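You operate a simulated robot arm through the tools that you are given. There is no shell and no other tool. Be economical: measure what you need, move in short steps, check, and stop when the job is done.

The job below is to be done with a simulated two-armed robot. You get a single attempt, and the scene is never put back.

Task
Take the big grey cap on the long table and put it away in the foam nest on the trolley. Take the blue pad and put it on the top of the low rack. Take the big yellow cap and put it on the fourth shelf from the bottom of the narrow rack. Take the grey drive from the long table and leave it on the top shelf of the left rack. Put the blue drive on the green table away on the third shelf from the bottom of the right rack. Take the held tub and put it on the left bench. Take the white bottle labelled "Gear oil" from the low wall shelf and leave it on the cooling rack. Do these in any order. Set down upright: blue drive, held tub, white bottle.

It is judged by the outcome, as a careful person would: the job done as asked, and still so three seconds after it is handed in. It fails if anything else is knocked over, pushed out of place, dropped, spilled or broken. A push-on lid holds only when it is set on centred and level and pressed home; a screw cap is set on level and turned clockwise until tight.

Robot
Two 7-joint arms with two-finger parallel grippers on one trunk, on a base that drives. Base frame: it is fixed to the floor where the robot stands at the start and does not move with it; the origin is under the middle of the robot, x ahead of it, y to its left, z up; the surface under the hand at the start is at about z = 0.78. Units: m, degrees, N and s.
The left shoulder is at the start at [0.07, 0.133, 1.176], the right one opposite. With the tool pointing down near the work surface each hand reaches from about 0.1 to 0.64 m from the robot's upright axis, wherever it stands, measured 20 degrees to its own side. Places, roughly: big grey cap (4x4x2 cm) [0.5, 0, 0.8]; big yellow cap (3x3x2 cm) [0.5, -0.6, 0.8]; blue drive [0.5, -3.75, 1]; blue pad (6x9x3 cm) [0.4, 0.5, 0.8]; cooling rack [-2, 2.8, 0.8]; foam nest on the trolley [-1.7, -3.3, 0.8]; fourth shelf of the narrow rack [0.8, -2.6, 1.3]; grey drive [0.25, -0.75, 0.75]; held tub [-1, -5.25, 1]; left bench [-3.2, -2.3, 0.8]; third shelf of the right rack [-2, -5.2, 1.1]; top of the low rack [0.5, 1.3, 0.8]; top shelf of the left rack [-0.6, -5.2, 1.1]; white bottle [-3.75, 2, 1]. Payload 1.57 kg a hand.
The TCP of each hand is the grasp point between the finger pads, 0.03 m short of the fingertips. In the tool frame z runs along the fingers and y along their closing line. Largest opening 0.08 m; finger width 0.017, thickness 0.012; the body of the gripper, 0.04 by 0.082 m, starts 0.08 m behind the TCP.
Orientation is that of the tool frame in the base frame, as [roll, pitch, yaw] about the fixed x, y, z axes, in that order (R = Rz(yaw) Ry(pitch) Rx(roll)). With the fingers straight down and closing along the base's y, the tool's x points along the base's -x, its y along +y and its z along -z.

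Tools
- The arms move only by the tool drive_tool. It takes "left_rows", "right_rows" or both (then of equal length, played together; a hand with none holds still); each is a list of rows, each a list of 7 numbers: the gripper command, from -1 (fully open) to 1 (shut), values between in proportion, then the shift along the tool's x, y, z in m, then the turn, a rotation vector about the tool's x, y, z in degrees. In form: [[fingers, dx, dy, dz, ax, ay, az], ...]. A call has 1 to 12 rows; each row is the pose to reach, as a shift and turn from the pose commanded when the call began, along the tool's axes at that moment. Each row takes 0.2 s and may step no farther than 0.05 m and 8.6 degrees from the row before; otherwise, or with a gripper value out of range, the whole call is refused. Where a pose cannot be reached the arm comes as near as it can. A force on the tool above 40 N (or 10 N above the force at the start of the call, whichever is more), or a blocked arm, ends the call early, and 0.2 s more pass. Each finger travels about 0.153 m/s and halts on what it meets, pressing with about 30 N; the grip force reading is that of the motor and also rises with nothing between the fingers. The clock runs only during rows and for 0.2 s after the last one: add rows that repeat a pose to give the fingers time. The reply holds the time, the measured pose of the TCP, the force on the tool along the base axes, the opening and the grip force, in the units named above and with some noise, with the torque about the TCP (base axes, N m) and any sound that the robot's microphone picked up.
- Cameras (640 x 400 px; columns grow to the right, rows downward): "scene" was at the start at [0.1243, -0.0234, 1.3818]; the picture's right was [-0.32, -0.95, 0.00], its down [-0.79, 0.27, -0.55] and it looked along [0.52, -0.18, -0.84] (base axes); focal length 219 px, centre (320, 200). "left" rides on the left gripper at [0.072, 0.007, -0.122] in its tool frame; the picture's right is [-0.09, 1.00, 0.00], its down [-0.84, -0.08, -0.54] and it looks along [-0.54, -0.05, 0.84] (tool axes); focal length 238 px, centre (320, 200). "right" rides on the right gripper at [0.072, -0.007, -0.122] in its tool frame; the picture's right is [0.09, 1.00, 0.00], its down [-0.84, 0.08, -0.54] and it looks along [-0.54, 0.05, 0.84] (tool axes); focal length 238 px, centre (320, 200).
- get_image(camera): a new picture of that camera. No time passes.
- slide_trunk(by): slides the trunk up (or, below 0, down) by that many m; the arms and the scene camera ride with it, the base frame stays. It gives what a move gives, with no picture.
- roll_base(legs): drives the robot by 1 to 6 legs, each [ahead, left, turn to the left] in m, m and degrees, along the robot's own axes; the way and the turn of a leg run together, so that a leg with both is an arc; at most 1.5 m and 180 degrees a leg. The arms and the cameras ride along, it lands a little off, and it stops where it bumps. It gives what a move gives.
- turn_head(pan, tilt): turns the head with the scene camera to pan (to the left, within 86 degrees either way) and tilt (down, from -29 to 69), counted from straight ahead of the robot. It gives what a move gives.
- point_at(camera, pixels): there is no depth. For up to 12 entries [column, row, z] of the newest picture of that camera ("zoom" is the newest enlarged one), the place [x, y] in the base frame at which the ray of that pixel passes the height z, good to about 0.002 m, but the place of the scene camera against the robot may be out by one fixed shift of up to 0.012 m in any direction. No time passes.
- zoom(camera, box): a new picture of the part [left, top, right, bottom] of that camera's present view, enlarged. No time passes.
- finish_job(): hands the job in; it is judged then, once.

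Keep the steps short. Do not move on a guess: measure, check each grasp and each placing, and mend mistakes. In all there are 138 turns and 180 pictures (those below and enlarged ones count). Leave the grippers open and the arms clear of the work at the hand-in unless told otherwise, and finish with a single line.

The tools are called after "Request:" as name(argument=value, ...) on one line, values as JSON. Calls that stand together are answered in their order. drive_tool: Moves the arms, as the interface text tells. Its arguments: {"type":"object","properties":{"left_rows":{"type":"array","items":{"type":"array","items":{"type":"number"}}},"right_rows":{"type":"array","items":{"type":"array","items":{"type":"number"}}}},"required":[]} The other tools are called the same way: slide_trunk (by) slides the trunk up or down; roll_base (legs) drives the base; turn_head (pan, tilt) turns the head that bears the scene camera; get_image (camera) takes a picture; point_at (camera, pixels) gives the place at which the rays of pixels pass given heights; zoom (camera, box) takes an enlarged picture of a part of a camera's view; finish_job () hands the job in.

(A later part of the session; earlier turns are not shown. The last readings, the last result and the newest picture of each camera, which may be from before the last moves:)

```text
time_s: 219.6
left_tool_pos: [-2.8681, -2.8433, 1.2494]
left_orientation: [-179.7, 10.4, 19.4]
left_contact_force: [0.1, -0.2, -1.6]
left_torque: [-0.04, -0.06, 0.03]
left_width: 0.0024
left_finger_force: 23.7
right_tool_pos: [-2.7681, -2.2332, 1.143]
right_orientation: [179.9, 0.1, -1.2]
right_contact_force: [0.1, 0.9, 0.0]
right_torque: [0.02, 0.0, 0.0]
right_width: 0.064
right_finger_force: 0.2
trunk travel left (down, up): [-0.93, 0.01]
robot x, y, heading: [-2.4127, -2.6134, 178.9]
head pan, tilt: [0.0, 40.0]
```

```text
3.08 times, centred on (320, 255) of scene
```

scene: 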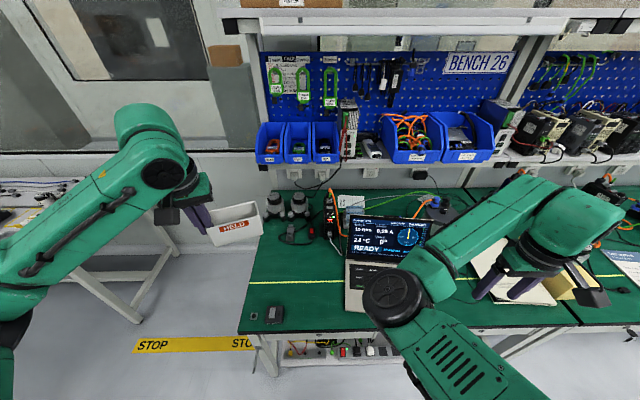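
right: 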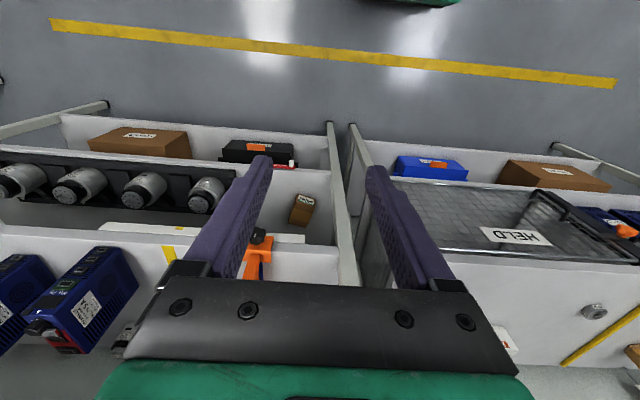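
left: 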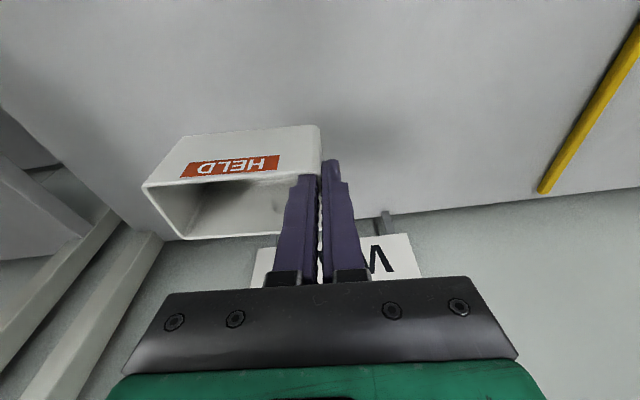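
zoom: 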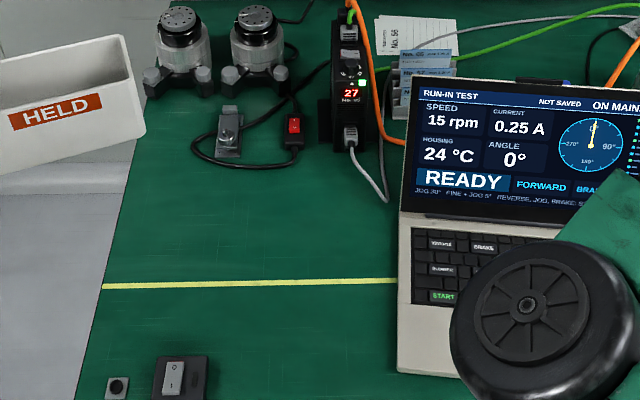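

Bench 26 spans y −2.87…−1.74, so it is the left bench. The free spot is about [−2.92, −2.62], between the switch box and the laptop. I square the tub to the bench above that spot and lower the trunk.

Request:
drive_tool(left_rows=[[1, 0.001, -0.035, 0, 0.7, 0, 3.8], [1, 0.003, -0.07, 0, 1.4, 0, 7.6], [1, 0.004, -0.105, 0, 2.1, 0, 11.5], [1, 0.005, -0.14, 0, 2.8, 0, 15.3], [1, 0.0066, -0.1757, -0.001, 3.47, 0, 19.1], [1, 0.0066, -0.1757, -0.001, 3.47, 0, 19.1]])

Request:
slide_trunk(by=-0.18)

Request:
get_image(camera="left")

Request:
get_image(camera="scene")

```text
time_s: 221.0
left_tool_pos: [-2.9194, -2.6773, 1.2505]
left_orientation: [-179.7, 10.5, 0.0]
left_contact_force: [-0.3, -1.2, -0.4]
left_torque: [-0.05, -0.02, -0.03]
left_width: 0.0024
left_finger_force: 24.0
right_tool_pos: [-2.7679, -2.2351, 1.1429]
right_orientation: [179.9, 0.3, -1.3]
right_contact_force: [0.0, -0.5, -0.5]
right_torque: [0.0, -0.01, -0.01]
right_width: 0.0641
right_finger_force: 0.0
trunk travel left (down, up): [-0.93, 0.01]
robot x, y, heading: [-2.4125, -2.6149, 178.8]
head pan, tilt: [0.0, 40.0]
```

```text
time_s: 223.0
left_tool_pos: [-2.9186, -2.6765, 1.071]
left_orientation: [-179.7, 10.6, 0.1]
left_contact_force: [0.3, -1.0, -0.7]
left_torque: [-0.06, -0.01, -0.01]
left_width: 0.0025
left_finger_force: 24.2
right_tool_pos: [-2.7684, -2.2347, 0.9641]
right_orientation: [179.9, 0.2, -1.3]
right_contact_force: [0.4, -0.7, 0.0]
right_torque: [-0.01, 0.0, -0.01]
right_width: 0.064
right_finger_force: 0.0
trunk travel left (down, up): [-0.75, 0.19]
robot x, y, heading: [-2.4168, -2.6126, 178.7]
head pan, tilt: [0.0, 40.0]
```

```text
61 pictures are left
```

left: 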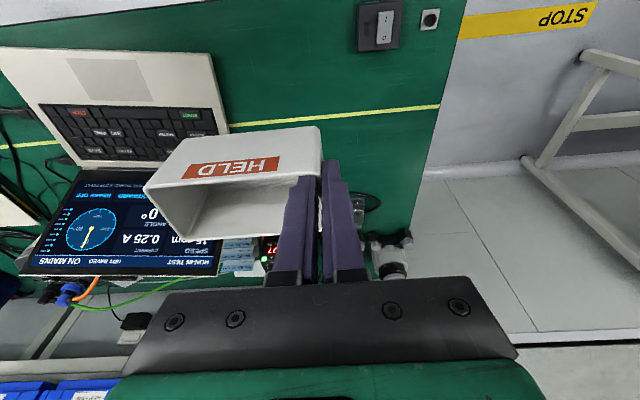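

```text
60 pictures are left
```

scene: 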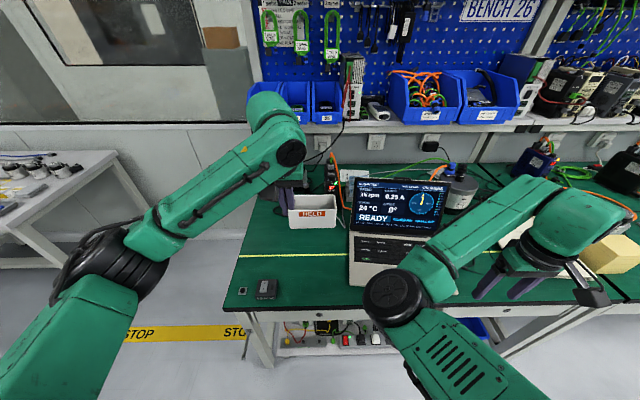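

Request:
point_at(camera="left", pixels=[[228, 130, 0.8], [212, 55, 0.8], [358, 50, 0.82], [358, 50, 0.8], [300, 118, 0.79], [320, 60, 0.79]])

```text
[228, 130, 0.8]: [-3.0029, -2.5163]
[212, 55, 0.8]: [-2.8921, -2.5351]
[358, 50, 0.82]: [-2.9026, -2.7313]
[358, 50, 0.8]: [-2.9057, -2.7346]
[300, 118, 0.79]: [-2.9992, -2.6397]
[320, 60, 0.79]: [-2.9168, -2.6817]
```

The spot is clear. I lower straight down, then feel for contact.

Request:
drive_tool(left_rows=[[1, 0.0082, 0, 0.0442, 0, 0, 0], [1, 0.0164, 0, 0.0885, 0, 0, 0], [1, 0.0246, 0, 0.1327, 0, 0, 0], [1, 0.0328, 0, 0.177, 0, 0, 0], [1, 0.0382, 0, 0.2064, 0, 0, 0], [1, 0.0392, 0, 0.2113, 0, 0, 0]])

Request:
drive_tool(left_rows=[[1, 0.0009, 0, 0.0049, 0, 0, 0], [1, 0.0018, 0, 0.0098, 0, 0, 0], [1, 0.0027, 0, 0.0147, 0, 0, 0], [1, 0.0036, 0, 0.0197, 0, 0, 0]])

Request:
zoom(camera="scene", box=[220, 190, 412, 310])

```text
time_s: 224.4
left_tool_pos: [-2.9199, -2.6772, 0.8557]
left_orientation: [-179.7, 10.5, 0.1]
left_contact_force: [0.7, 0.4, -1.5]
left_torque: [-0.02, -0.03, -0.02]
left_width: 0.0023
left_finger_force: 24.1
right_tool_pos: [-2.768, -2.2348, 0.9642]
right_orientation: [180.0, 0.2, -1.3]
right_contact_force: [0.1, 1.4, -0.2]
right_torque: [-0.01, 0.0, 0.03]
right_width: 0.0639
right_finger_force: 0.1
trunk travel left (down, up): [-0.75, 0.19]
robot x, y, heading: [-2.4142, -2.6142, 179.0]
head pan, tilt: [0.0, 40.0]
```

```text
time_s: 225.4
left_tool_pos: [-2.9187, -2.6764, 0.8371]
left_orientation: [-179.8, 10.4, 0.1]
left_contact_force: [0.9, 0.1, -2.1]
left_torque: [-0.01, -0.02, 0.0]
left_width: 0.0027
left_finger_force: 23.7
right_tool_pos: [-2.7685, -2.2357, 0.9651]
right_orientation: [179.9, 0.2, -1.4]
right_contact_force: [0.3, 0.2, -0.2]
right_torque: [0.02, 0.0, 0.02]
right_width: 0.0638
right_finger_force: 0.0
trunk travel left (down, up): [-0.75, 0.19]
robot x, y, heading: [-2.4153, -2.6142, 179.0]
head pan, tilt: [0.0, 40.0]
```

```text
3.33 times, centred on (316, 250) of scene
```

zoom: 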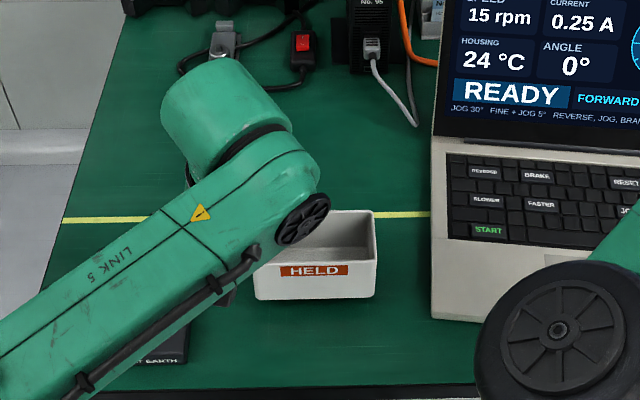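

Request:
drive_tool(left_rows=[[1, 0.0007, 0, 0.0039, 0, 0, 0], [1, 0.0015, 0, 0.0079, 0, 0, 0], [1, 0.0022, 0, 0.0118, 0, 0, 0], [1, 0.0029, 0, 0.0157, 0, 0, 0]])

```text
time_s: 226.4
left_tool_pos: [-2.9187, -2.6759, 0.8182]
left_orientation: [-179.7, 10.6, 0.1]
left_contact_force: [0.0, 0.6, -1.3]
left_torque: [-0.09, -0.04, 0.03]
left_width: 0.0024
left_finger_force: 23.6
right_tool_pos: [-2.7686, -2.2348, 0.9656]
right_orientation: [179.8, 0.2, -1.4]
right_contact_force: [0.5, 0.0, 0.0]
right_torque: [-0.03, 0.0, 0.01]
right_width: 0.0639
right_finger_force: 0.0
trunk travel left (down, up): [-0.75, 0.19]
robot x, y, heading: [-2.4136, -2.6148, 179.0]
head pan, tilt: [0.0, 40.0]
```

Request:
drive_tool(left_rows=[[1, 0.0005, 0, 0.003, 0, 0, 0], [1, 0.0011, 0, 0.0059, 0, 0, 0], [1, 0.0016, 0, 0.0088, 0, 0, 0], [1, 0.0022, 0, 0.0118, 0, 0, 0]])

Request:
get_image(camera="left")

```text
time_s: 227.4
left_tool_pos: [-2.919, -2.6749, 0.8102]
left_orientation: [-179.6, 10.9, 0.1]
left_contact_force: [-6.3, -3.0, 24.8]
left_torque: [-0.05, 0.12, -0.03]
left_width: 0.0025
left_finger_force: 23.3
right_tool_pos: [-2.7658, -2.2351, 0.9654]
right_orientation: [180.0, 0.5, -1.3]
right_contact_force: [0.4, 0.2, -0.3]
right_torque: [0.0, 0.02, 0.0]
right_width: 0.064
right_finger_force: 0.1
trunk travel left (down, up): [-0.75, 0.19]
robot x, y, heading: [-2.4123, -2.616, 178.9]
head pan, tilt: [0.0, 40.0]
```

```text
58 pictures are left
```

left: 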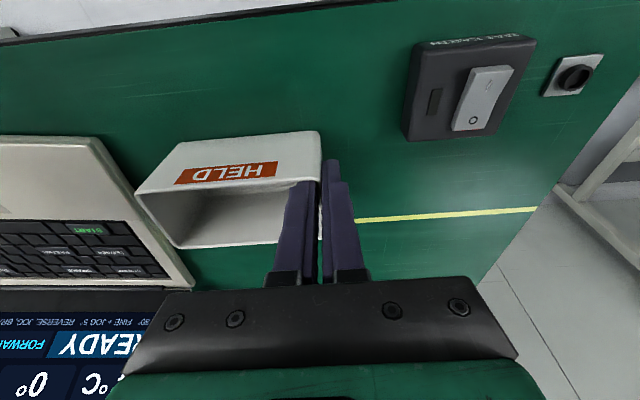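

Down on the bench. I ease up, open and lift out.

Request:
drive_tool(left_rows=[[1, -0.0007, 0, -0.004, 0, 0, 0], [0.6, -0.0007, 0, -0.004, 0, 0, 0], [0.2, -0.0007, 0, -0.004, 0, 0, 0], [0.2, -0.0007, 0, -0.004, 0, 0, 0], [0.2, -0.0036, 0, -0.02, 0, 0, 0], [0.2, -0.009, 0, -0.05, 0, 0, 0], [0.2, -0.018, 0, -0.1, 0, 0, 0], [0.2, -0.027, 0, -0.15, 0, 0, 0], [0.2, -0.036, 0, -0.2, 0, 0, 0]])

Request:
get_image(camera="left")

```text
refused: row 7 steps farther than a row can; nothing moved
```

```text
57 pictures are left
```

left: 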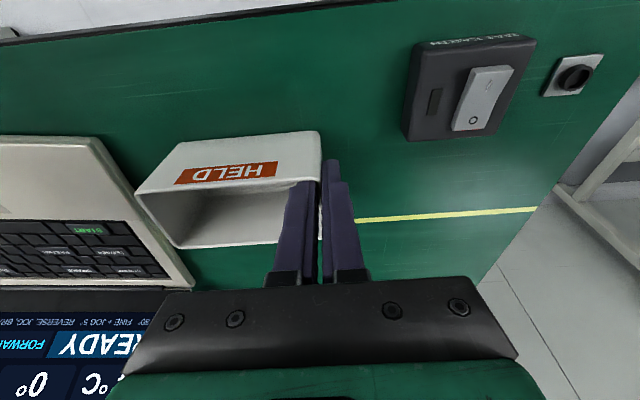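

Request:
drive_tool(left_rows=[[1, -0.0007, 0, -0.004, 0, 0, 0], [0.6, -0.0007, 0, -0.004, 0, 0, 0], [0.2, -0.0007, 0, -0.004, 0, 0, 0], [0.2, -0.0007, 0, -0.004, 0, 0, 0], [0.2, -0.0036, 0, -0.02, 0, 0, 0], [0.2, -0.009, 0, -0.05, 0, 0, 0], [0.2, -0.017, 0, -0.095, 0, 0, 0], [0.2, -0.025, 0, -0.14, 0, 0, 0], [0.2, -0.033, 0, -0.185, 0, 0, 0], [0.2, -0.033, 0, -0.22, 0, 5, 0], [0.2, -0.033, 0, -0.25, 0, 10, 0]])

Request:
get_image(camera="left")

```text
time_s: 229.8
left_tool_pos: [-2.9068, -2.6791, 1.0602]
left_orientation: [-179.9, 0.4, 0.3]
left_contact_force: [1.0, 0.3, -0.3]
left_torque: [-0.03, 0.01, -0.04]
left_width: 0.032
left_finger_force: 0.2
right_tool_pos: [-2.7682, -2.234, 0.9638]
right_orientation: [179.8, 0.3, -1.2]
right_contact_force: [0.4, 0.1, 0.2]
right_torque: [-0.04, 0.01, 0.0]
right_width: 0.0642
right_finger_force: 0.0
trunk travel left (down, up): [-0.75, 0.19]
robot x, y, heading: [-2.4114, -2.6143, 179.1]
head pan, tilt: [0.0, 40.0]
```

```text
56 pictures are left
```

left: 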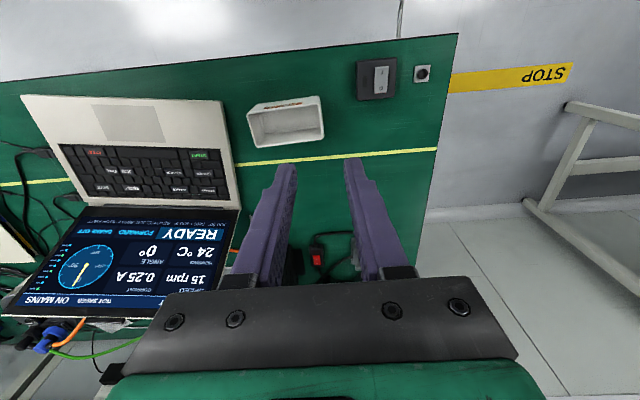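

The tub stands upright on the left bench. Next is the bottle: I back off a little, drive along the aisle to y≈1.4 and look.

Request:
roll_base(legs=[[-0.2, 0, 1], [0, -1.5, 0], [0, -1.5, 0], [0, -0.8, 0]])

Request:
turn_head(pan=-15, tilt=20)

Request:
get_image(camera="scene")

```text
time_s: 249.0
left_tool_pos: [-2.6999, 1.04, 1.058]
left_orientation: [-179.6, 0.5, 1.3]
left_contact_force: [0.6, 0.4, 0.5]
left_torque: [-0.02, -0.03, -0.01]
left_width: 0.0321
left_finger_force: 0.0
right_tool_pos: [-2.572, 1.4861, 0.9641]
right_orientation: [179.9, 0.2, -0.2]
right_contact_force: [0.0, 0.6, -0.6]
right_torque: [0.0, -0.03, 0.0]
right_width: 0.064
right_finger_force: 0.1
trunk travel left (down, up): [-0.75, 0.19]
robot x, y, heading: [-2.2049, 1.1126, -179.7]
head pan, tilt: [0.0, 40.0]
```

```text
time_s: 249.9
left_tool_pos: [-2.7005, 1.0409, 1.0575]
left_orientation: [-179.6, 0.6, 1.3]
left_contact_force: [-0.8, -1.1, 0.0]
left_torque: [-0.01, 0.02, 0.03]
left_width: 0.0318
left_finger_force: 0.0
right_tool_pos: [-2.5709, 1.487, 0.9625]
right_orientation: [180.0, 0.2, -0.2]
right_contact_force: [0.4, 0.5, 0.7]
right_torque: [-0.04, 0.03, 0.0]
right_width: 0.064
right_finger_force: 0.0
trunk travel left (down, up): [-0.75, 0.19]
robot x, y, heading: [-2.2043, 1.1135, -179.8]
head pan, tilt: [-15.0, 20.0]
```

```text
55 pictures are left
```

scene: 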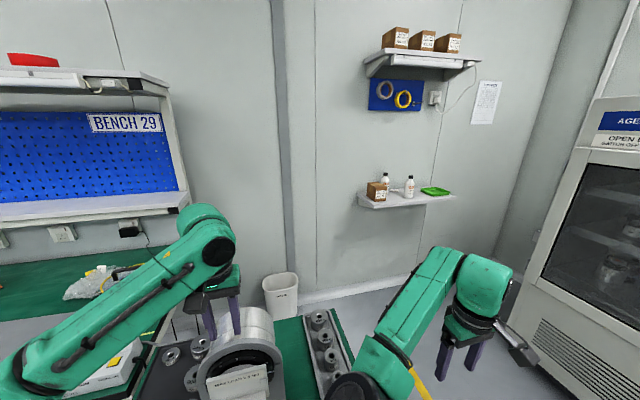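

Request:
zoom(camera="scene", box=[350, 165, 462, 235])

Request:
point_at(camera="scene", pixels=[[409, 198, 0.98], [386, 192, 0.98], [362, 208, 0.98], [455, 197, 0.98], [405, 203, 0.98], [390, 316, 0.0]])

Request:
turn_head(pan=-70, tilt=30)

Request:
get_image(camera="scene")

```text
5.71 times, centred on (406, 200) of scene
```

zoom: 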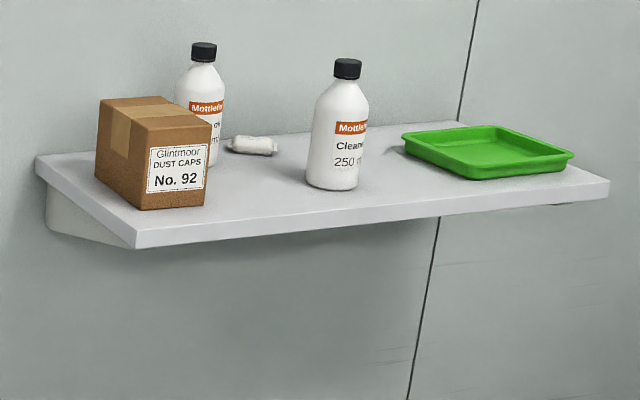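

```text
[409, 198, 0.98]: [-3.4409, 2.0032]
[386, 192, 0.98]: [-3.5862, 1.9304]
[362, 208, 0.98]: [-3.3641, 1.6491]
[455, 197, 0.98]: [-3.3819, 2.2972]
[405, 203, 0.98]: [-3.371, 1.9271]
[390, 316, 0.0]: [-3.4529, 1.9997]
```

```text
time_s: 251.1
left_tool_pos: [-2.6993, 1.0394, 1.0589]
left_orientation: [-179.7, 0.5, 1.3]
left_contact_force: [0.1, 0.1, -0.7]
left_torque: [0.03, 0.02, 0.01]
left_width: 0.0318
left_finger_force: 0.0
right_tool_pos: [-2.5709, 1.4864, 0.9644]
right_orientation: [179.8, 0.2, -0.1]
right_contact_force: [0.2, -0.4, -0.4]
right_torque: [0.04, -0.03, -0.03]
right_width: 0.0639
right_finger_force: 0.0
trunk travel left (down, up): [-0.75, 0.19]
robot x, y, heading: [-2.2089, 1.1169, -180.0]
head pan, tilt: [-70.0, 30.0]
```

```text
53 pictures are left
```

scene: 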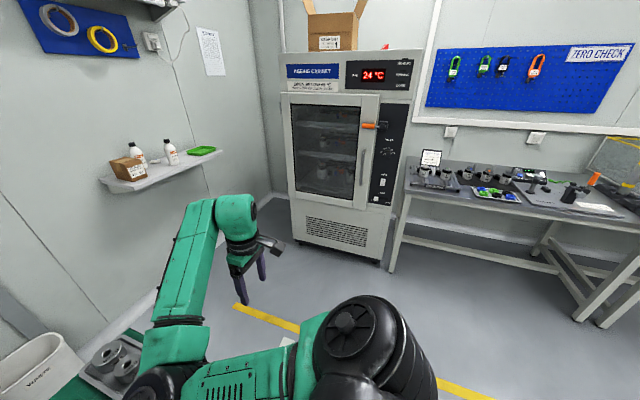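

The bottle behind the box reads "… oil", while the front one is "Cleaner". I go nearer and raise the trunk for a better look.

Request:
roll_base(legs=[[0, -0.75, 0], [0.4, 0, 0]])

Request:
slide_trunk(by=0.17)

Request:
turn_head(pan=0, tilt=30)

Request:
get_image(camera="scene")

Request:
zoom(camera="scene", box=[240, 130, 400, 230])

```text
time_s: 257.2
left_tool_pos: [-3.0967, 1.7804, 1.0593]
left_orientation: [-179.7, 0.5, 1.1]
left_contact_force: [0.2, -0.4, 0.2]
left_torque: [0.0, -0.02, -0.02]
left_width: 0.0319
left_finger_force: 0.0
right_tool_pos: [-2.9653, 2.227, 0.9644]
right_orientation: [180.0, 0.3, -0.2]
right_contact_force: [-0.1, 0.6, 0.7]
right_torque: [0.0, 0.04, 0.02]
right_width: 0.0643
right_finger_force: 0.0
trunk travel left (down, up): [-0.75, 0.19]
robot x, y, heading: [-2.6043, 1.855, 179.9]
head pan, tilt: [-70.0, 30.0]
```

```text
time_s: 259.1
left_tool_pos: [-3.0958, 1.7809, 1.2287]
left_orientation: [-179.8, 0.5, 1.1]
left_contact_force: [0.0, -0.2, 0.0]
left_torque: [0.0, 0.06, 0.02]
left_width: 0.032
left_finger_force: 0.0
right_tool_pos: [-2.9667, 2.2282, 1.1338]
right_orientation: [179.9, 0.3, -0.2]
right_contact_force: [-0.2, 0.0, 0.3]
right_torque: [0.0, 0.0, 0.02]
right_width: 0.064
right_finger_force: 0.0
trunk travel left (down, up): [-0.92, 0.02]
robot x, y, heading: [-2.6049, 1.8539, 180.0]
head pan, tilt: [-70.0, 30.0]
```

```text
time_s: 260.5
left_tool_pos: [-3.0963, 1.7814, 1.2285]
left_orientation: [-179.6, 0.5, 1.2]
left_contact_force: [-0.2, -0.6, 0.0]
left_torque: [-0.01, 0.02, -0.03]
left_width: 0.0318
left_finger_force: 0.1
right_tool_pos: [-2.9664, 2.2272, 1.1343]
right_orientation: [179.9, 0.3, -0.1]
right_contact_force: [-0.4, -0.1, -0.6]
right_torque: [0.01, 0.01, -0.02]
right_width: 0.0643
right_finger_force: 0.0
trunk travel left (down, up): [-0.92, 0.02]
robot x, y, heading: [-2.6074, 1.8561, 180.1]
head pan, tilt: [0.0, 30.0]
```

```text
52 pictures are left
```

scene: 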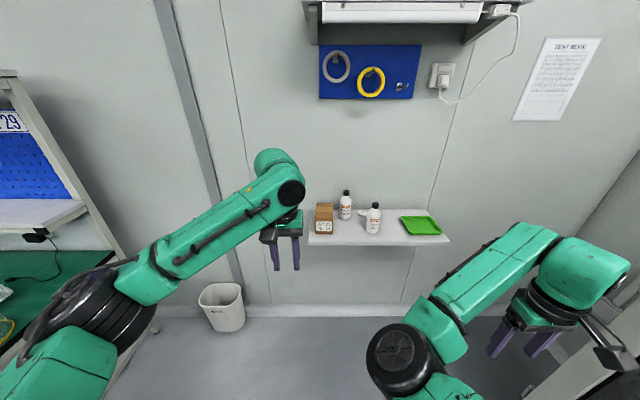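

```text
4.00 times, centred on (320, 180) of scene
```

zoom: 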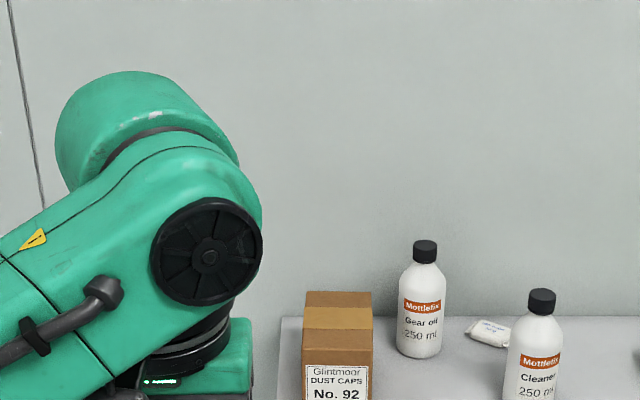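

The label "Gear oil" is confirmed on the rear bottle. I measure the bottle, box, cleaner, shelf edge and bin.

Request:
point_at(camera="scene", pixels=[[344.5, 219, 0.98], [344.5, 219, 1.0], [346, 191, 1.12], [346, 191, 1.1], [346, 191, 1.14], [375, 203, 1.12], [332, 203, 1.06], [310, 238, 1.0], [310, 238, 0.98], [450, 238, 0.98], [242, 290, 0.3], [225, 330, 0.0]])

Request:
zoom(camera="scene", box=[300, 180, 460, 280])

```text
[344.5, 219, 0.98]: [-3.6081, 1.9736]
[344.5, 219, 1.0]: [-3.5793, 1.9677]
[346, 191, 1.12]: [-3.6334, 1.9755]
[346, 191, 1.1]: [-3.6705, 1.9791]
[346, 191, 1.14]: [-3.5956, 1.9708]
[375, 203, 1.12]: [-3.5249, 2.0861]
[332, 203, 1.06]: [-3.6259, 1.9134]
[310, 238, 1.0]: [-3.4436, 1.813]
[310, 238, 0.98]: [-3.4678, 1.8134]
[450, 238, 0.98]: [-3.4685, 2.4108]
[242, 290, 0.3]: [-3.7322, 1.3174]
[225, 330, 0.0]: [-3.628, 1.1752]
```

```text
4.00 times, centred on (380, 230) of scene
```

zoom: 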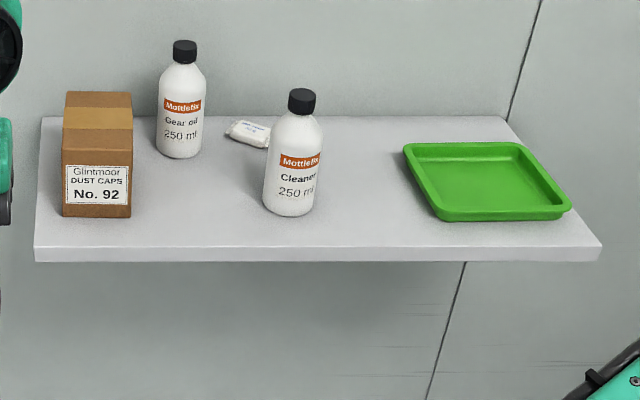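

I raise the right hand, then drive in so it can reach the Gear oil bottle from above.

Request:
drive_tool(right_rows=[[-1, -0.01, 0, -0.045, 0, 0, 0], [-1, -0.02, 0, -0.09, 0, 0, 0], [-1, -0.03, 0, -0.13, 0, 0, 0], [-1, -0.03, 0, -0.15, 0, 0, 0]])

Request:
roll_base(legs=[[0.42, 0.05, 0]])

Request:
get_image(camera="right")

```text
time_s: 261.5
left_tool_pos: [-3.0957, 1.7816, 1.2291]
left_orientation: [-179.6, 0.5, 1.0]
left_contact_force: [-0.5, 0.7, 0.2]
left_torque: [0.0, 0.02, -0.02]
left_width: 0.0323
left_finger_force: 0.0
right_tool_pos: [-2.9933, 2.2282, 1.2841]
right_orientation: [179.9, 0.1, -0.2]
right_contact_force: [0.8, -0.1, -0.1]
right_torque: [-0.02, -0.01, 0.04]
right_width: 0.08
right_finger_force: 0.2
trunk travel left (down, up): [-0.92, 0.02]
robot x, y, heading: [-2.6048, 1.8585, 180.1]
head pan, tilt: [0.0, 30.0]
```

```text
time_s: 264.1
left_tool_pos: [-3.5171, 1.7386, 1.2293]
left_orientation: [-179.8, 0.6, 0.6]
left_contact_force: [0.7, -0.1, 0.5]
left_torque: [0.0, 0.02, 0.03]
left_width: 0.0319
left_finger_force: 0.0
right_tool_pos: [-3.4091, 2.1851, 1.2852]
right_orientation: [179.9, 0.3, -0.8]
right_contact_force: [-0.1, -0.2, -0.4]
right_torque: [-0.02, 0.03, 0.04]
right_width: 0.0801
right_finger_force: 0.0
trunk travel left (down, up): [-0.92, 0.02]
robot x, y, heading: [-3.0262, 1.806, 179.4]
head pan, tilt: [0.0, 30.0]
```

```text
49 pictures are left
```

right: 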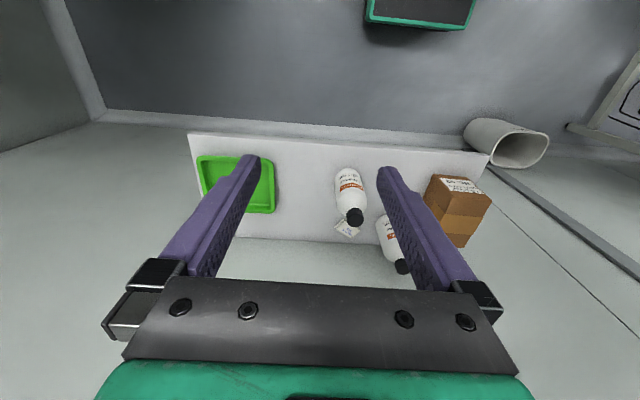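

Request:
point_at(camera="right", pixels=[[402, 267, 1.12], [402, 267, 1.1], [402, 267, 1.08], [355, 216, 1.12], [355, 216, 1.1], [385, 222, 0.96], [190, 135, 0.98], [490, 158, 0.98]])

Request:
get_image(camera="scene")

```text
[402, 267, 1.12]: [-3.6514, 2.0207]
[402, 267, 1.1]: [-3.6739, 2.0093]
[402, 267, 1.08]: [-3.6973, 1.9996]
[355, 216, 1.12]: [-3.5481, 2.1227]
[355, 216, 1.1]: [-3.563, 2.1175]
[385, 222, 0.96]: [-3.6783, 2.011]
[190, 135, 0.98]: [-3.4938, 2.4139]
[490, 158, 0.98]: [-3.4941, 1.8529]
```

```text
48 pictures are left
```

scene: 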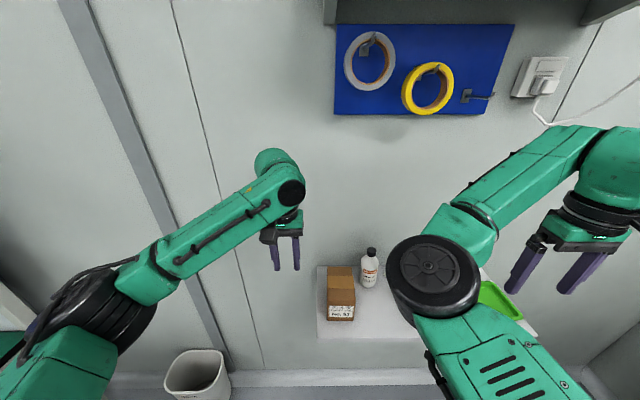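

Request:
point_at(camera="scene", pixels=[[371.5, 251, 1.12], [371.5, 251, 1.08], [371.5, 251, 1.04], [368, 287, 0.96], [368, 287, 0.92], [354, 268, 1.06], [354, 320, 0.96]])

Request:
zoom(camera="right", box=[320, 160, 512, 280])

```text
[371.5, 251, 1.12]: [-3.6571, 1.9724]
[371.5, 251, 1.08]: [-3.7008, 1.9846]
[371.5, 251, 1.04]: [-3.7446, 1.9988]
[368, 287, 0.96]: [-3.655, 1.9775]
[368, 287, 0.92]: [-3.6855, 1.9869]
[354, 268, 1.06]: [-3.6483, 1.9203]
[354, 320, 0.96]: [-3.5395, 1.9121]
```

```text
3.33 times, centred on (416, 220) of right
```

zoom: 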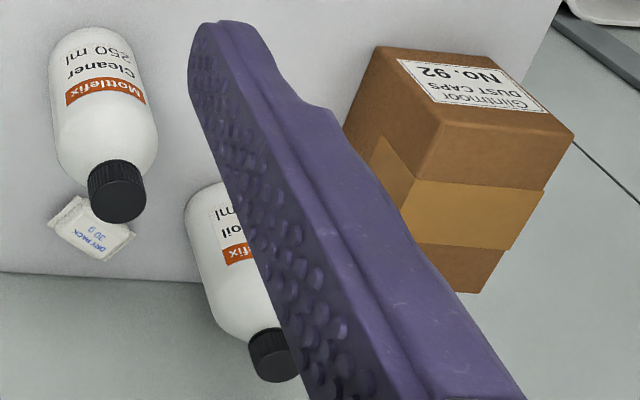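

Triangulating gives the bottle's cap top at z≈1.07, centre [−3.706, 1.988] and the shelf at ≈0.93. I roll 0.1 m closer, then bring the right hand above it with a 15° tilt away from the wall.

Request:
roll_base(legs=[[0.1, 0, 0.6]])

Request:
drive_tool(right_rows=[[-1, -0.04, 0.04, 0, 0, -3, 0], [-1, -0.08, 0.08, 0, 0, -6, 0], [-1, -0.11, 0.12, 0, 0, -9, 0], [-1, -0.14, 0.16, 0, 0, -12, 0], [-1, -0.16, 0.2, 0, 0, -15, 0], [-1, -0.16, 0.2, 0.04, 0, -15, 0], [-1, -0.16, 0.2, 0.07, 0, -15, 0]])

Request:
get_image(camera="right")

```text
time_s: 265.3
left_tool_pos: [-3.6153, 1.7363, 1.2312]
left_orientation: [-179.6, 0.8, 1.0]
left_contact_force: [1.2, 0.8, 0.2]
left_torque: [0.02, 0.08, -0.03]
left_width: 0.0319
left_finger_force: 0.0
right_tool_pos: [-3.5108, 2.1815, 1.2867]
right_orientation: [179.9, 0.7, -0.4]
right_contact_force: [1.2, 0.6, 0.4]
right_torque: [0.03, 0.03, 0.02]
right_width: 0.0801
right_finger_force: 0.2
trunk travel left (down, up): [-0.92, 0.02]
robot x, y, heading: [-3.1272, 1.8074, 179.7]
head pan, tilt: [0.0, 30.0]
```

```text
refused: row 1 steps farther than a row can; nothing moved
```

```text
46 pictures are left
```

right: 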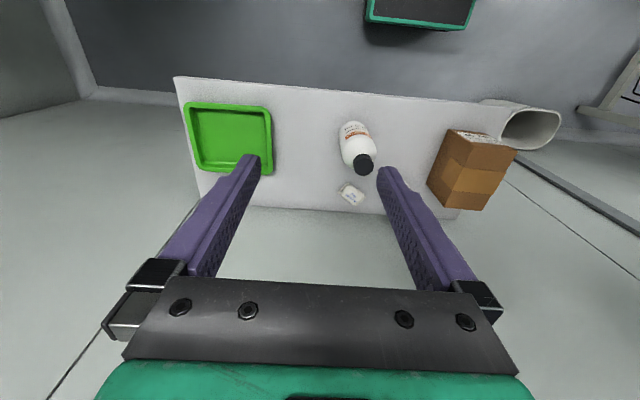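

Request:
drive_tool(right_rows=[[-1, -0.023, 0.032, 0, 0, -3, 0], [-1, -0.046, 0.064, 0, 0, -6, 0], [-1, -0.07, 0.096, 0, 0, -9, 0], [-1, -0.093, 0.128, 0, 0, -12, 0], [-1, -0.116, 0.16, 0, 0, -15, 0], [-1, -0.14, 0.193, 0.01, 0, -15, 0], [-1, -0.14, 0.193, 0.05, 0, -15, 0], [-1, -0.14, 0.193, 0.05, 0, -15, 0]])

Request:
get_image(camera="right")

```text
time_s: 267.1
left_tool_pos: [-3.6199, 1.7358, 1.2308]
left_orientation: [-179.6, 0.5, 1.1]
left_contact_force: [-0.3, -0.9, 0.1]
left_torque: [-0.01, 0.02, 0.0]
left_width: 0.032
left_finger_force: 0.1
right_tool_pos: [-3.6908, 2.0011, 1.2169]
right_orientation: [179.8, 15.3, -0.5]
right_contact_force: [-0.5, -0.1, 1.0]
right_torque: [-0.02, 0.01, 0.0]
right_width: 0.0801
right_finger_force: 0.0
right hand out of reach, approached as far as the arm can: row 1, 2, 3, 4, 5, 6, 7, 8
trunk travel left (down, up): [-0.92, 0.02]
robot x, y, heading: [-3.128, 1.8051, 179.9]
head pan, tilt: [0.0, 30.0]
```

```text
45 pictures are left
```

right: 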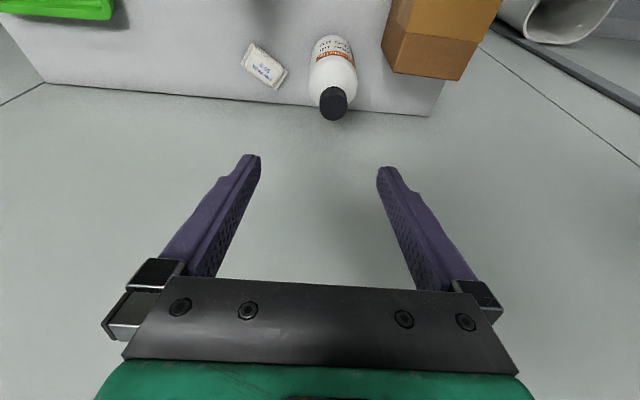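

Request:
point_at(camera="right", pixels=[[334, 106, 1.07], [334, 106, 1.06], [334, 106, 1.08], [333, 36, 0.94], [350, 62, 1.0], [311, 65, 1.0], [382, 45, 1.0], [420, 115, 0.93], [390, 70, 1.03]])

```text
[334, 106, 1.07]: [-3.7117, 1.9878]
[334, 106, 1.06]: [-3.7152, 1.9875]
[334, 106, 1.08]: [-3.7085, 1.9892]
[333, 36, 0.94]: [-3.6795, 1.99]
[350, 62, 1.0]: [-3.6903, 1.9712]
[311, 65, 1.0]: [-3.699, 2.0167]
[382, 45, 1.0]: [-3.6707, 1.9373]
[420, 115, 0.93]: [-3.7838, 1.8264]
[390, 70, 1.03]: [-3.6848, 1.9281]
```

The bottle's centre is [−3.710, 1.990]. The last pose was flagged out of reach, so I make one small downward step to see how the arm responds.

Request:
drive_tool(right_rows=[[-0.65, 0.005, 0, 0.02, 0, 0, 0], [-0.65, 0.01, 0, 0.04, 0, 0, 0], [-0.65, 0.01, 0, 0.04, 0, 0, 0]])

```text
time_s: 267.9
left_tool_pos: [-3.6214, 1.7349, 1.2283]
left_orientation: [-179.7, 0.6, 1.1]
left_contact_force: [0.9, -0.3, 0.6]
left_torque: [-0.03, 0.0, 0.01]
left_width: 0.0319
left_finger_force: 0.1
right_tool_pos: [-3.6947, 1.9976, 1.1751]
right_orientation: [179.9, 15.3, -0.4]
right_contact_force: [-0.1, -0.6, -0.1]
right_torque: [0.02, 0.0, -0.01]
right_width: 0.066
right_finger_force: 0.1
trunk travel left (down, up): [-0.92, 0.02]
robot x, y, heading: [-3.1282, 1.8054, 179.9]
head pan, tilt: [0.0, 30.0]
```

The arm tracks properly again. I go down over the bottle to TCP z≈1.005.

Request:
drive_tool(right_rows=[[-0.65, 0.005, 0.005, 0.04, 0, 0, 0], [-0.65, 0.013, 0.0075, 0.08, 0, 0, 0], [-0.65, 0.022, 0.0075, 0.12, 0, 0, 0], [-0.65, 0.028, 0.0075, 0.15, 0, 0, 0], [-0.65, 0.0309, 0.0075, 0.1678, 0, 0, 0]])

Request:
get_image(camera="right")

```text
time_s: 269.1
left_tool_pos: [-3.6211, 1.7348, 1.2286]
left_orientation: [-179.6, 0.5, 1.0]
left_contact_force: [0.6, -0.5, -0.3]
left_torque: [-0.01, 0.03, 0.01]
left_width: 0.0321
left_finger_force: 0.1
right_tool_pos: [-3.7083, 1.9896, 1.0052]
right_orientation: [179.9, 15.2, -0.4]
right_contact_force: [-0.6, 0.0, 0.3]
right_torque: [-0.02, -0.03, 0.01]
right_width: 0.0662
right_finger_force: 0.1
trunk travel left (down, up): [-0.92, 0.02]
robot x, y, heading: [-3.1308, 1.8066, 179.6]
head pan, tilt: [0.0, 30.0]
```

```text
44 pictures are left
```

right: 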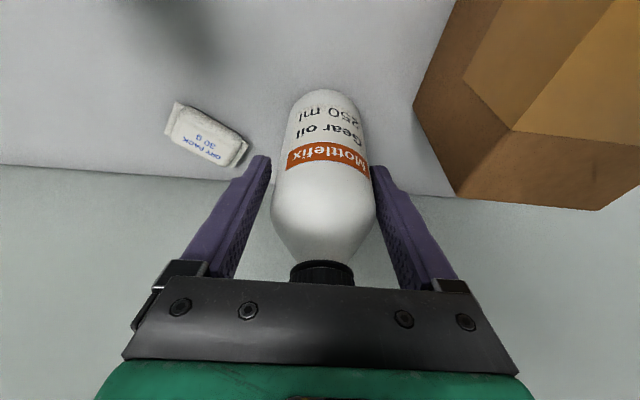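

The bottle sits between the fingers. I close and lift.

Request:
drive_tool(right_rows=[[-0.5, 0, 0.003, 0, 0, 0, 0], [0, 0, 0.003, 0, 0, 0, 0], [0.4, 0, 0.003, 0, 0, 0, 0], [0.6, 0, 0.003, 0, 0, 0, 0], [0.6, 0, 0.003, 0, 0, 0, 0]])

Request:
drive_tool(right_rows=[[0.7, -0.005, 0, -0.0193, 0, 0, 0], [0.7, -0.0132, 0, -0.0482, 0, 0, 0], [0.7, -0.024, 0, -0.0868, 0, 0, 0], [0.7, -0.034, 0, -0.1254, 0, 0, 0], [0.7, -0.044, 0, -0.164, 0, 0, 0]])

Request:
get_image(camera="right")

```text
time_s: 270.3
left_tool_pos: [-3.6212, 1.7345, 1.23]
left_orientation: [-179.7, 0.5, 1.0]
left_contact_force: [0.1, -0.9, 0.7]
left_torque: [-0.02, 0.03, 0.03]
left_width: 0.0319
left_finger_force: 0.1
right_tool_pos: [-3.7079, 1.988, 1.0063]
right_orientation: [180.0, 15.3, -0.5]
right_contact_force: [0.6, 0.3, 0.2]
right_torque: [0.03, 0.0, 0.0]
right_width: 0.0585
right_finger_force: 29.8
trunk travel left (down, up): [-0.92, 0.02]
robot x, y, heading: [-3.1323, 1.8089, 179.6]
head pan, tilt: [0.0, 30.0]
```

```text
time_s: 271.5
left_tool_pos: [-3.6212, 1.7355, 1.2276]
left_orientation: [-179.7, 0.4, 1.0]
left_contact_force: [-0.2, 0.0, -0.9]
left_torque: [0.0, -0.01, 0.0]
left_width: 0.0322
left_finger_force: 0.1
right_tool_pos: [-3.7075, 1.9902, 1.177]
right_orientation: [179.9, 15.2, -0.4]
right_contact_force: [0.3, 0.0, -1.5]
right_torque: [0.01, -0.01, 0.0]
right_width: 0.0585
right_finger_force: 30.2
trunk travel left (down, up): [-0.92, 0.02]
robot x, y, heading: [-3.1323, 1.8084, 180.0]
head pan, tilt: [0.0, 30.0]
```

```text
43 pictures are left
```

right: 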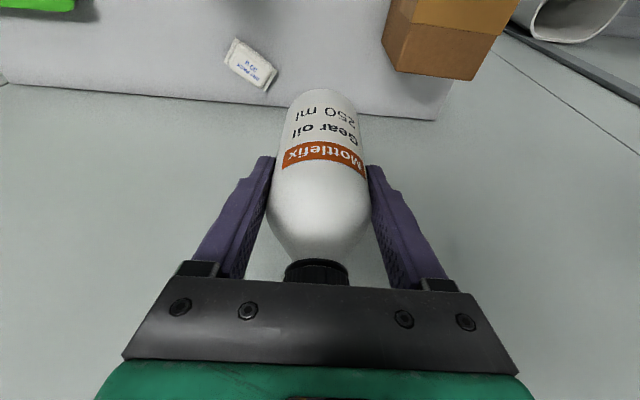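

The bottle is held. I back away, turn to face +y and look at the table with the cooling rack.

Request:
roll_base(legs=[[-0.9, 0, 0], [0, 0.1, -90]])

Request:
turn_head(pan=-15, tilt=30)

Request:
get_image(camera="scene")

```text
time_s: 280.0
left_tool_pos: [-2.393, 2.2387, 1.2267]
left_orientation: [-179.7, 0.5, -89.6]
left_contact_force: [-0.3, -0.7, 0.5]
left_torque: [0.04, -0.02, -0.02]
left_width: 0.0319
left_finger_force: 0.1
right_tool_pos: [-2.1365, 2.3222, 1.1767]
right_orientation: [180.0, 15.2, -91.1]
right_contact_force: [0.2, 1.0, -2.9]
right_torque: [0.03, 0.03, -0.02]
right_width: 0.0585
right_finger_force: 29.7
trunk travel left (down, up): [-0.92, 0.02]
robot x, y, heading: [-2.3261, 1.7473, 88.9]
head pan, tilt: [0.0, 30.0]
```

```text
time_s: 280.7
left_tool_pos: [-2.3939, 2.2378, 1.2298]
left_orientation: [-179.7, 0.5, -89.6]
left_contact_force: [0.0, -0.6, 0.0]
left_torque: [0.03, -0.01, 0.03]
left_width: 0.0322
left_finger_force: 0.1
right_tool_pos: [-2.1367, 2.3213, 1.1762]
right_orientation: [179.9, 15.2, -90.9]
right_contact_force: [0.7, 0.0, -1.7]
right_torque: [0.0, 0.0, -0.03]
right_width: 0.0581
right_finger_force: 30.4
trunk travel left (down, up): [-0.92, 0.02]
robot x, y, heading: [-2.3276, 1.7436, 89.3]
head pan, tilt: [-15.0, 30.0]
```

```text
42 pictures are left
```

scene: 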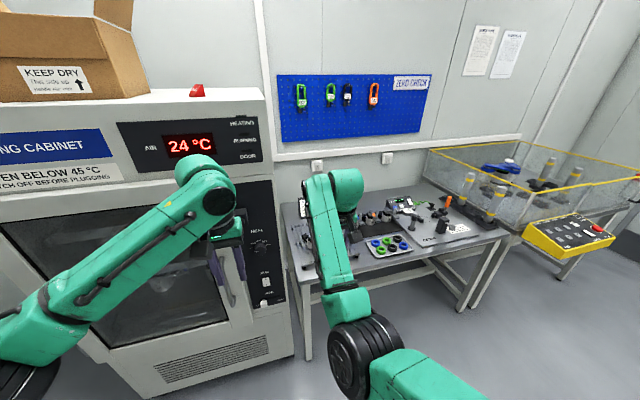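

The arm hides the rack, so I strafe right 0.3 m and look again.

Request:
roll_base(legs=[[0, -0.3, 0.7]])

Request:
turn_head(pan=10, tilt=40)

Request:
get_image(camera="scene")

Request:
get_image(camera="right")

```text
time_s: 282.8
left_tool_pos: [-2.0982, 2.2353, 1.2286]
left_orientation: [-179.5, 0.5, -88.4]
left_contact_force: [-0.5, 0.3, 0.1]
left_torque: [0.04, -0.02, 0.0]
left_width: 0.0321
left_finger_force: 0.0
right_tool_pos: [-1.8435, 2.3257, 1.1766]
right_orientation: [-179.9, 15.2, -89.9]
right_contact_force: [-0.7, 0.9, -3.2]
right_torque: [-0.06, -0.03, -0.01]
right_width: 0.0582
right_finger_force: 29.5
trunk travel left (down, up): [-0.92, 0.02]
robot x, y, heading: [-2.0176, 1.7425, 90.5]
head pan, tilt: [-15.0, 30.0]
```

```text
time_s: 283.7
left_tool_pos: [-2.0943, 2.2355, 1.2293]
left_orientation: [-179.7, 0.4, -88.4]
left_contact_force: [0.1, -0.7, -0.4]
left_torque: [0.06, -0.03, -0.02]
left_width: 0.0319
left_finger_force: 0.1
right_tool_pos: [-1.8399, 2.3247, 1.1765]
right_orientation: [179.8, 15.2, -89.8]
right_contact_force: [-0.9, -0.6, -2.5]
right_torque: [-0.05, 0.01, -0.01]
right_width: 0.0584
right_finger_force: 30.4
trunk travel left (down, up): [-0.92, 0.02]
robot x, y, heading: [-2.0187, 1.7474, 90.4]
head pan, tilt: [10.0, 40.0]
```

```text
41 pictures are left
```

scene: 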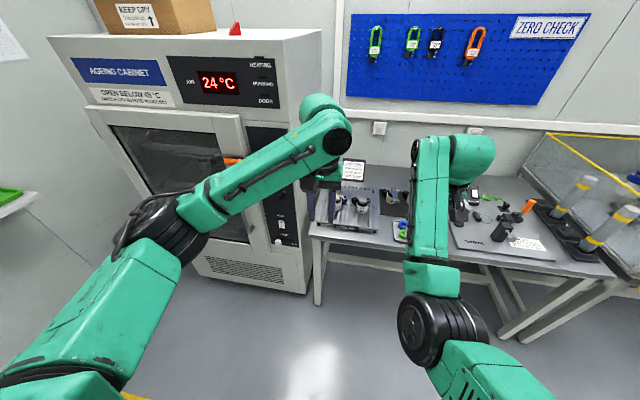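

```text
40 pictures are left
```

right: 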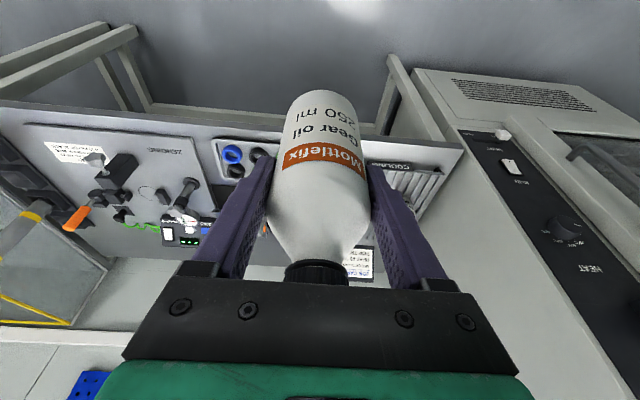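

I zoom on the cooling rack near (355,210).

Request:
zoom(camera="scene", box=[300, 150, 428, 230])

Request:
zoom(camera="right", box=[340, 130, 500, 230])

```text
5.00 times, centred on (364, 190) of scene
```

zoom: 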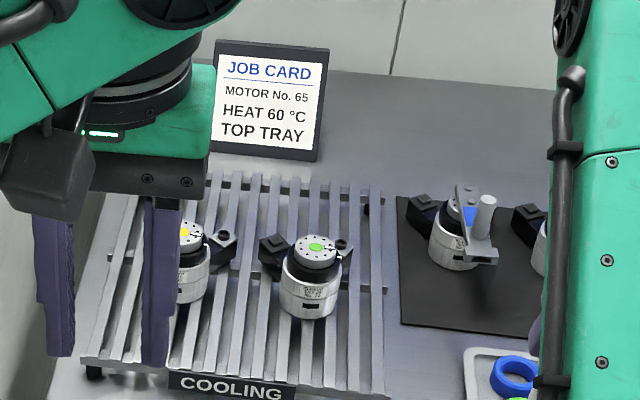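

```text
4.00 times, centred on (420, 180) of right
```

zoom: 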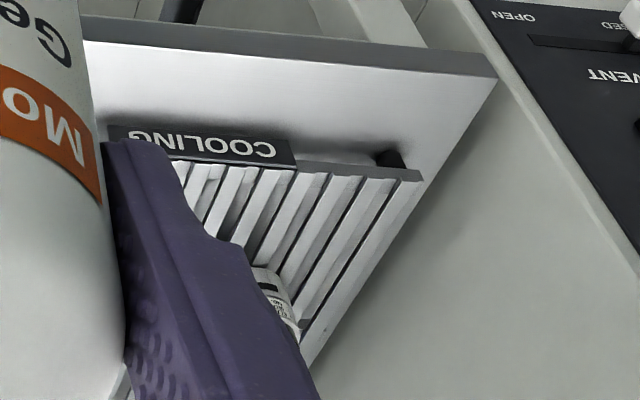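

Request:
point_at(camera="right", pixels=[[445.5, 173, 0.84], [445.5, 173, 0.82], [445.5, 173, 0.86], [412, 165, 0.84], [415, 219, 0.84]])

Request:
point_at(camera="scene", pixels=[[316.4, 222.4, 0.84], [316.4, 222.4, 0.82], [316.4, 222.4, 0.86], [377, 227.5, 0.84], [321.5, 186, 0.84], [374, 188, 0.84], [361, 214, 0.84], [337, 211, 0.84], [350, 222, 0.84]])

```text
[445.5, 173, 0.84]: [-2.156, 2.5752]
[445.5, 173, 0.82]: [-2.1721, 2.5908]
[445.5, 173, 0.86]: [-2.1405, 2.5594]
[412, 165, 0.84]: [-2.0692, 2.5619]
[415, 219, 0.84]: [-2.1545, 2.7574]
```

```text
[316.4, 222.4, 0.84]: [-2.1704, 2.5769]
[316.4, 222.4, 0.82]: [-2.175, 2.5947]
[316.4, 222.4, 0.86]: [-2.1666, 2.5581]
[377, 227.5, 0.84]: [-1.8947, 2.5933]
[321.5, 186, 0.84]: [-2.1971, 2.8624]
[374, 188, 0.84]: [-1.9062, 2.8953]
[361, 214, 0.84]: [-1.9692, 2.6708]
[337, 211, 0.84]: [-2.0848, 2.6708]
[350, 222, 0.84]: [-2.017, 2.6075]
```

The rack top is at z≈0.83, x −2.17…−1.895, y 2.58…2.87, with two motors whose fronts are at y≈2.67. The free front strip takes the bottle at about [−1.96, 2.618]. I check the cabinet's corner and pull the left hand back out of the way.

Request:
point_at(camera="scene", pixels=[[307, 292, 0.02], [190, 268, 0.1], [312, 235, 0.79]])

Request:
drive_tool(left_rows=[[-0.5, 0.03, 0.03, 0, 0, 0, 0], [-0.5, 0.06, 0.06, 0, 0, 0, 0], [-0.5, 0.09, 0.09, 0, 0, 0, 0], [-0.5, 0.12, 0.12, 0, 0, 0, 0], [-0.5, 0.14, 0.14, 0, 0, 0, 0]])

```text
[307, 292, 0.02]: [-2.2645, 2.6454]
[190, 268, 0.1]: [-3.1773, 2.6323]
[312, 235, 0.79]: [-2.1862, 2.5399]
```

```text
time_s: 284.9
left_tool_pos: [-2.2324, 2.089, 1.2275]
left_orientation: [-179.6, 0.6, -88.5]
left_contact_force: [-0.1, -0.4, 0.9]
left_torque: [0.03, -0.01, -0.02]
left_width: 0.06
left_finger_force: 0.0
right_tool_pos: [-1.8422, 2.3228, 1.1764]
right_orientation: [180.0, 15.3, -89.8]
right_contact_force: [-0.6, -0.6, -2.1]
right_torque: [-0.03, -0.02, 0.01]
right_width: 0.0583
right_finger_force: 29.8
trunk travel left (down, up): [-0.92, 0.02]
robot x, y, heading: [-2.0187, 1.7462, 90.5]
head pan, tilt: [10.0, 40.0]
```

Request:
roll_base(legs=[[0.26, -0.05, -0.5]])

Request:
drive_tool(right_rows=[[0.7, 0, 0.045, 0, 0, 0, 0], [0.7, 0, 0.09, 0, 0, 0, 0], [0.7, 0, 0.13, 0, 0, 0, 0], [0.7, 0, 0.165, 0, 0, 0, 0]])

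Request:
turn_head(pan=5, tilt=50)

Request:
get_image(camera="scene")

```text
time_s: 286.8
left_tool_pos: [-2.1817, 2.3518, 1.2295]
left_orientation: [-179.7, 0.6, -88.7]
left_contact_force: [-0.1, 0.1, 0.4]
left_torque: [0.02, 0.02, 0.0]
left_width: 0.0603
left_finger_force: 0.1
right_tool_pos: [-1.7903, 2.583, 1.1774]
right_orientation: [179.9, 15.4, -90.1]
right_contact_force: [-0.1, 0.2, -2.9]
right_torque: [0.02, 0.0, 0.01]
right_width: 0.0585
right_finger_force: 30.2
trunk travel left (down, up): [-0.92, 0.02]
robot x, y, heading: [-1.9663, 2.0053, 90.1]
head pan, tilt: [10.0, 40.0]
```

```text
time_s: 287.8
left_tool_pos: [-2.1816, 2.3552, 1.2265]
left_orientation: [-179.7, 0.4, -88.7]
left_contact_force: [0.2, -0.9, 0.6]
left_torque: [-0.02, 0.0, 0.01]
left_width: 0.0599
left_finger_force: 0.1
right_tool_pos: [-1.958, 2.5819, 1.1748]
right_orientation: [-179.9, 15.3, -90.3]
right_contact_force: [0.5, -0.5, -3.2]
right_torque: [-0.01, -0.04, -0.01]
right_width: 0.0582
right_finger_force: 29.8
trunk travel left (down, up): [-0.92, 0.02]
robot x, y, heading: [-1.9744, 2.0014, 90.3]
head pan, tilt: [10.0, 40.0]
```

```text
time_s: 288.5
left_tool_pos: [-2.1812, 2.3544, 1.2268]
left_orientation: [-179.7, 0.5, -88.7]
left_contact_force: [-0.6, -0.3, 0.0]
left_torque: [0.03, -0.03, 0.0]
left_width: 0.0602
left_finger_force: 0.1
right_tool_pos: [-1.956, 2.5816, 1.1748]
right_orientation: [-179.9, 15.3, -90.2]
right_contact_force: [-0.1, 0.5, -2.6]
right_torque: [-0.02, 0.0, -0.01]
right_width: 0.0586
right_finger_force: 30.1
trunk travel left (down, up): [-0.92, 0.02]
robot x, y, heading: [-1.9746, 2.0047, 90.1]
head pan, tilt: [5.0, 50.0]
```

```text
37 pictures are left
```

scene: 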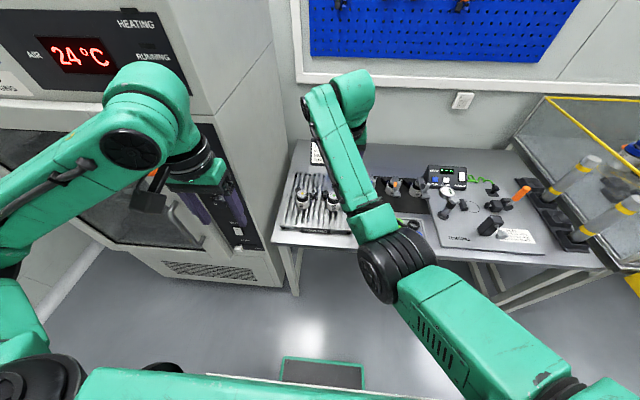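

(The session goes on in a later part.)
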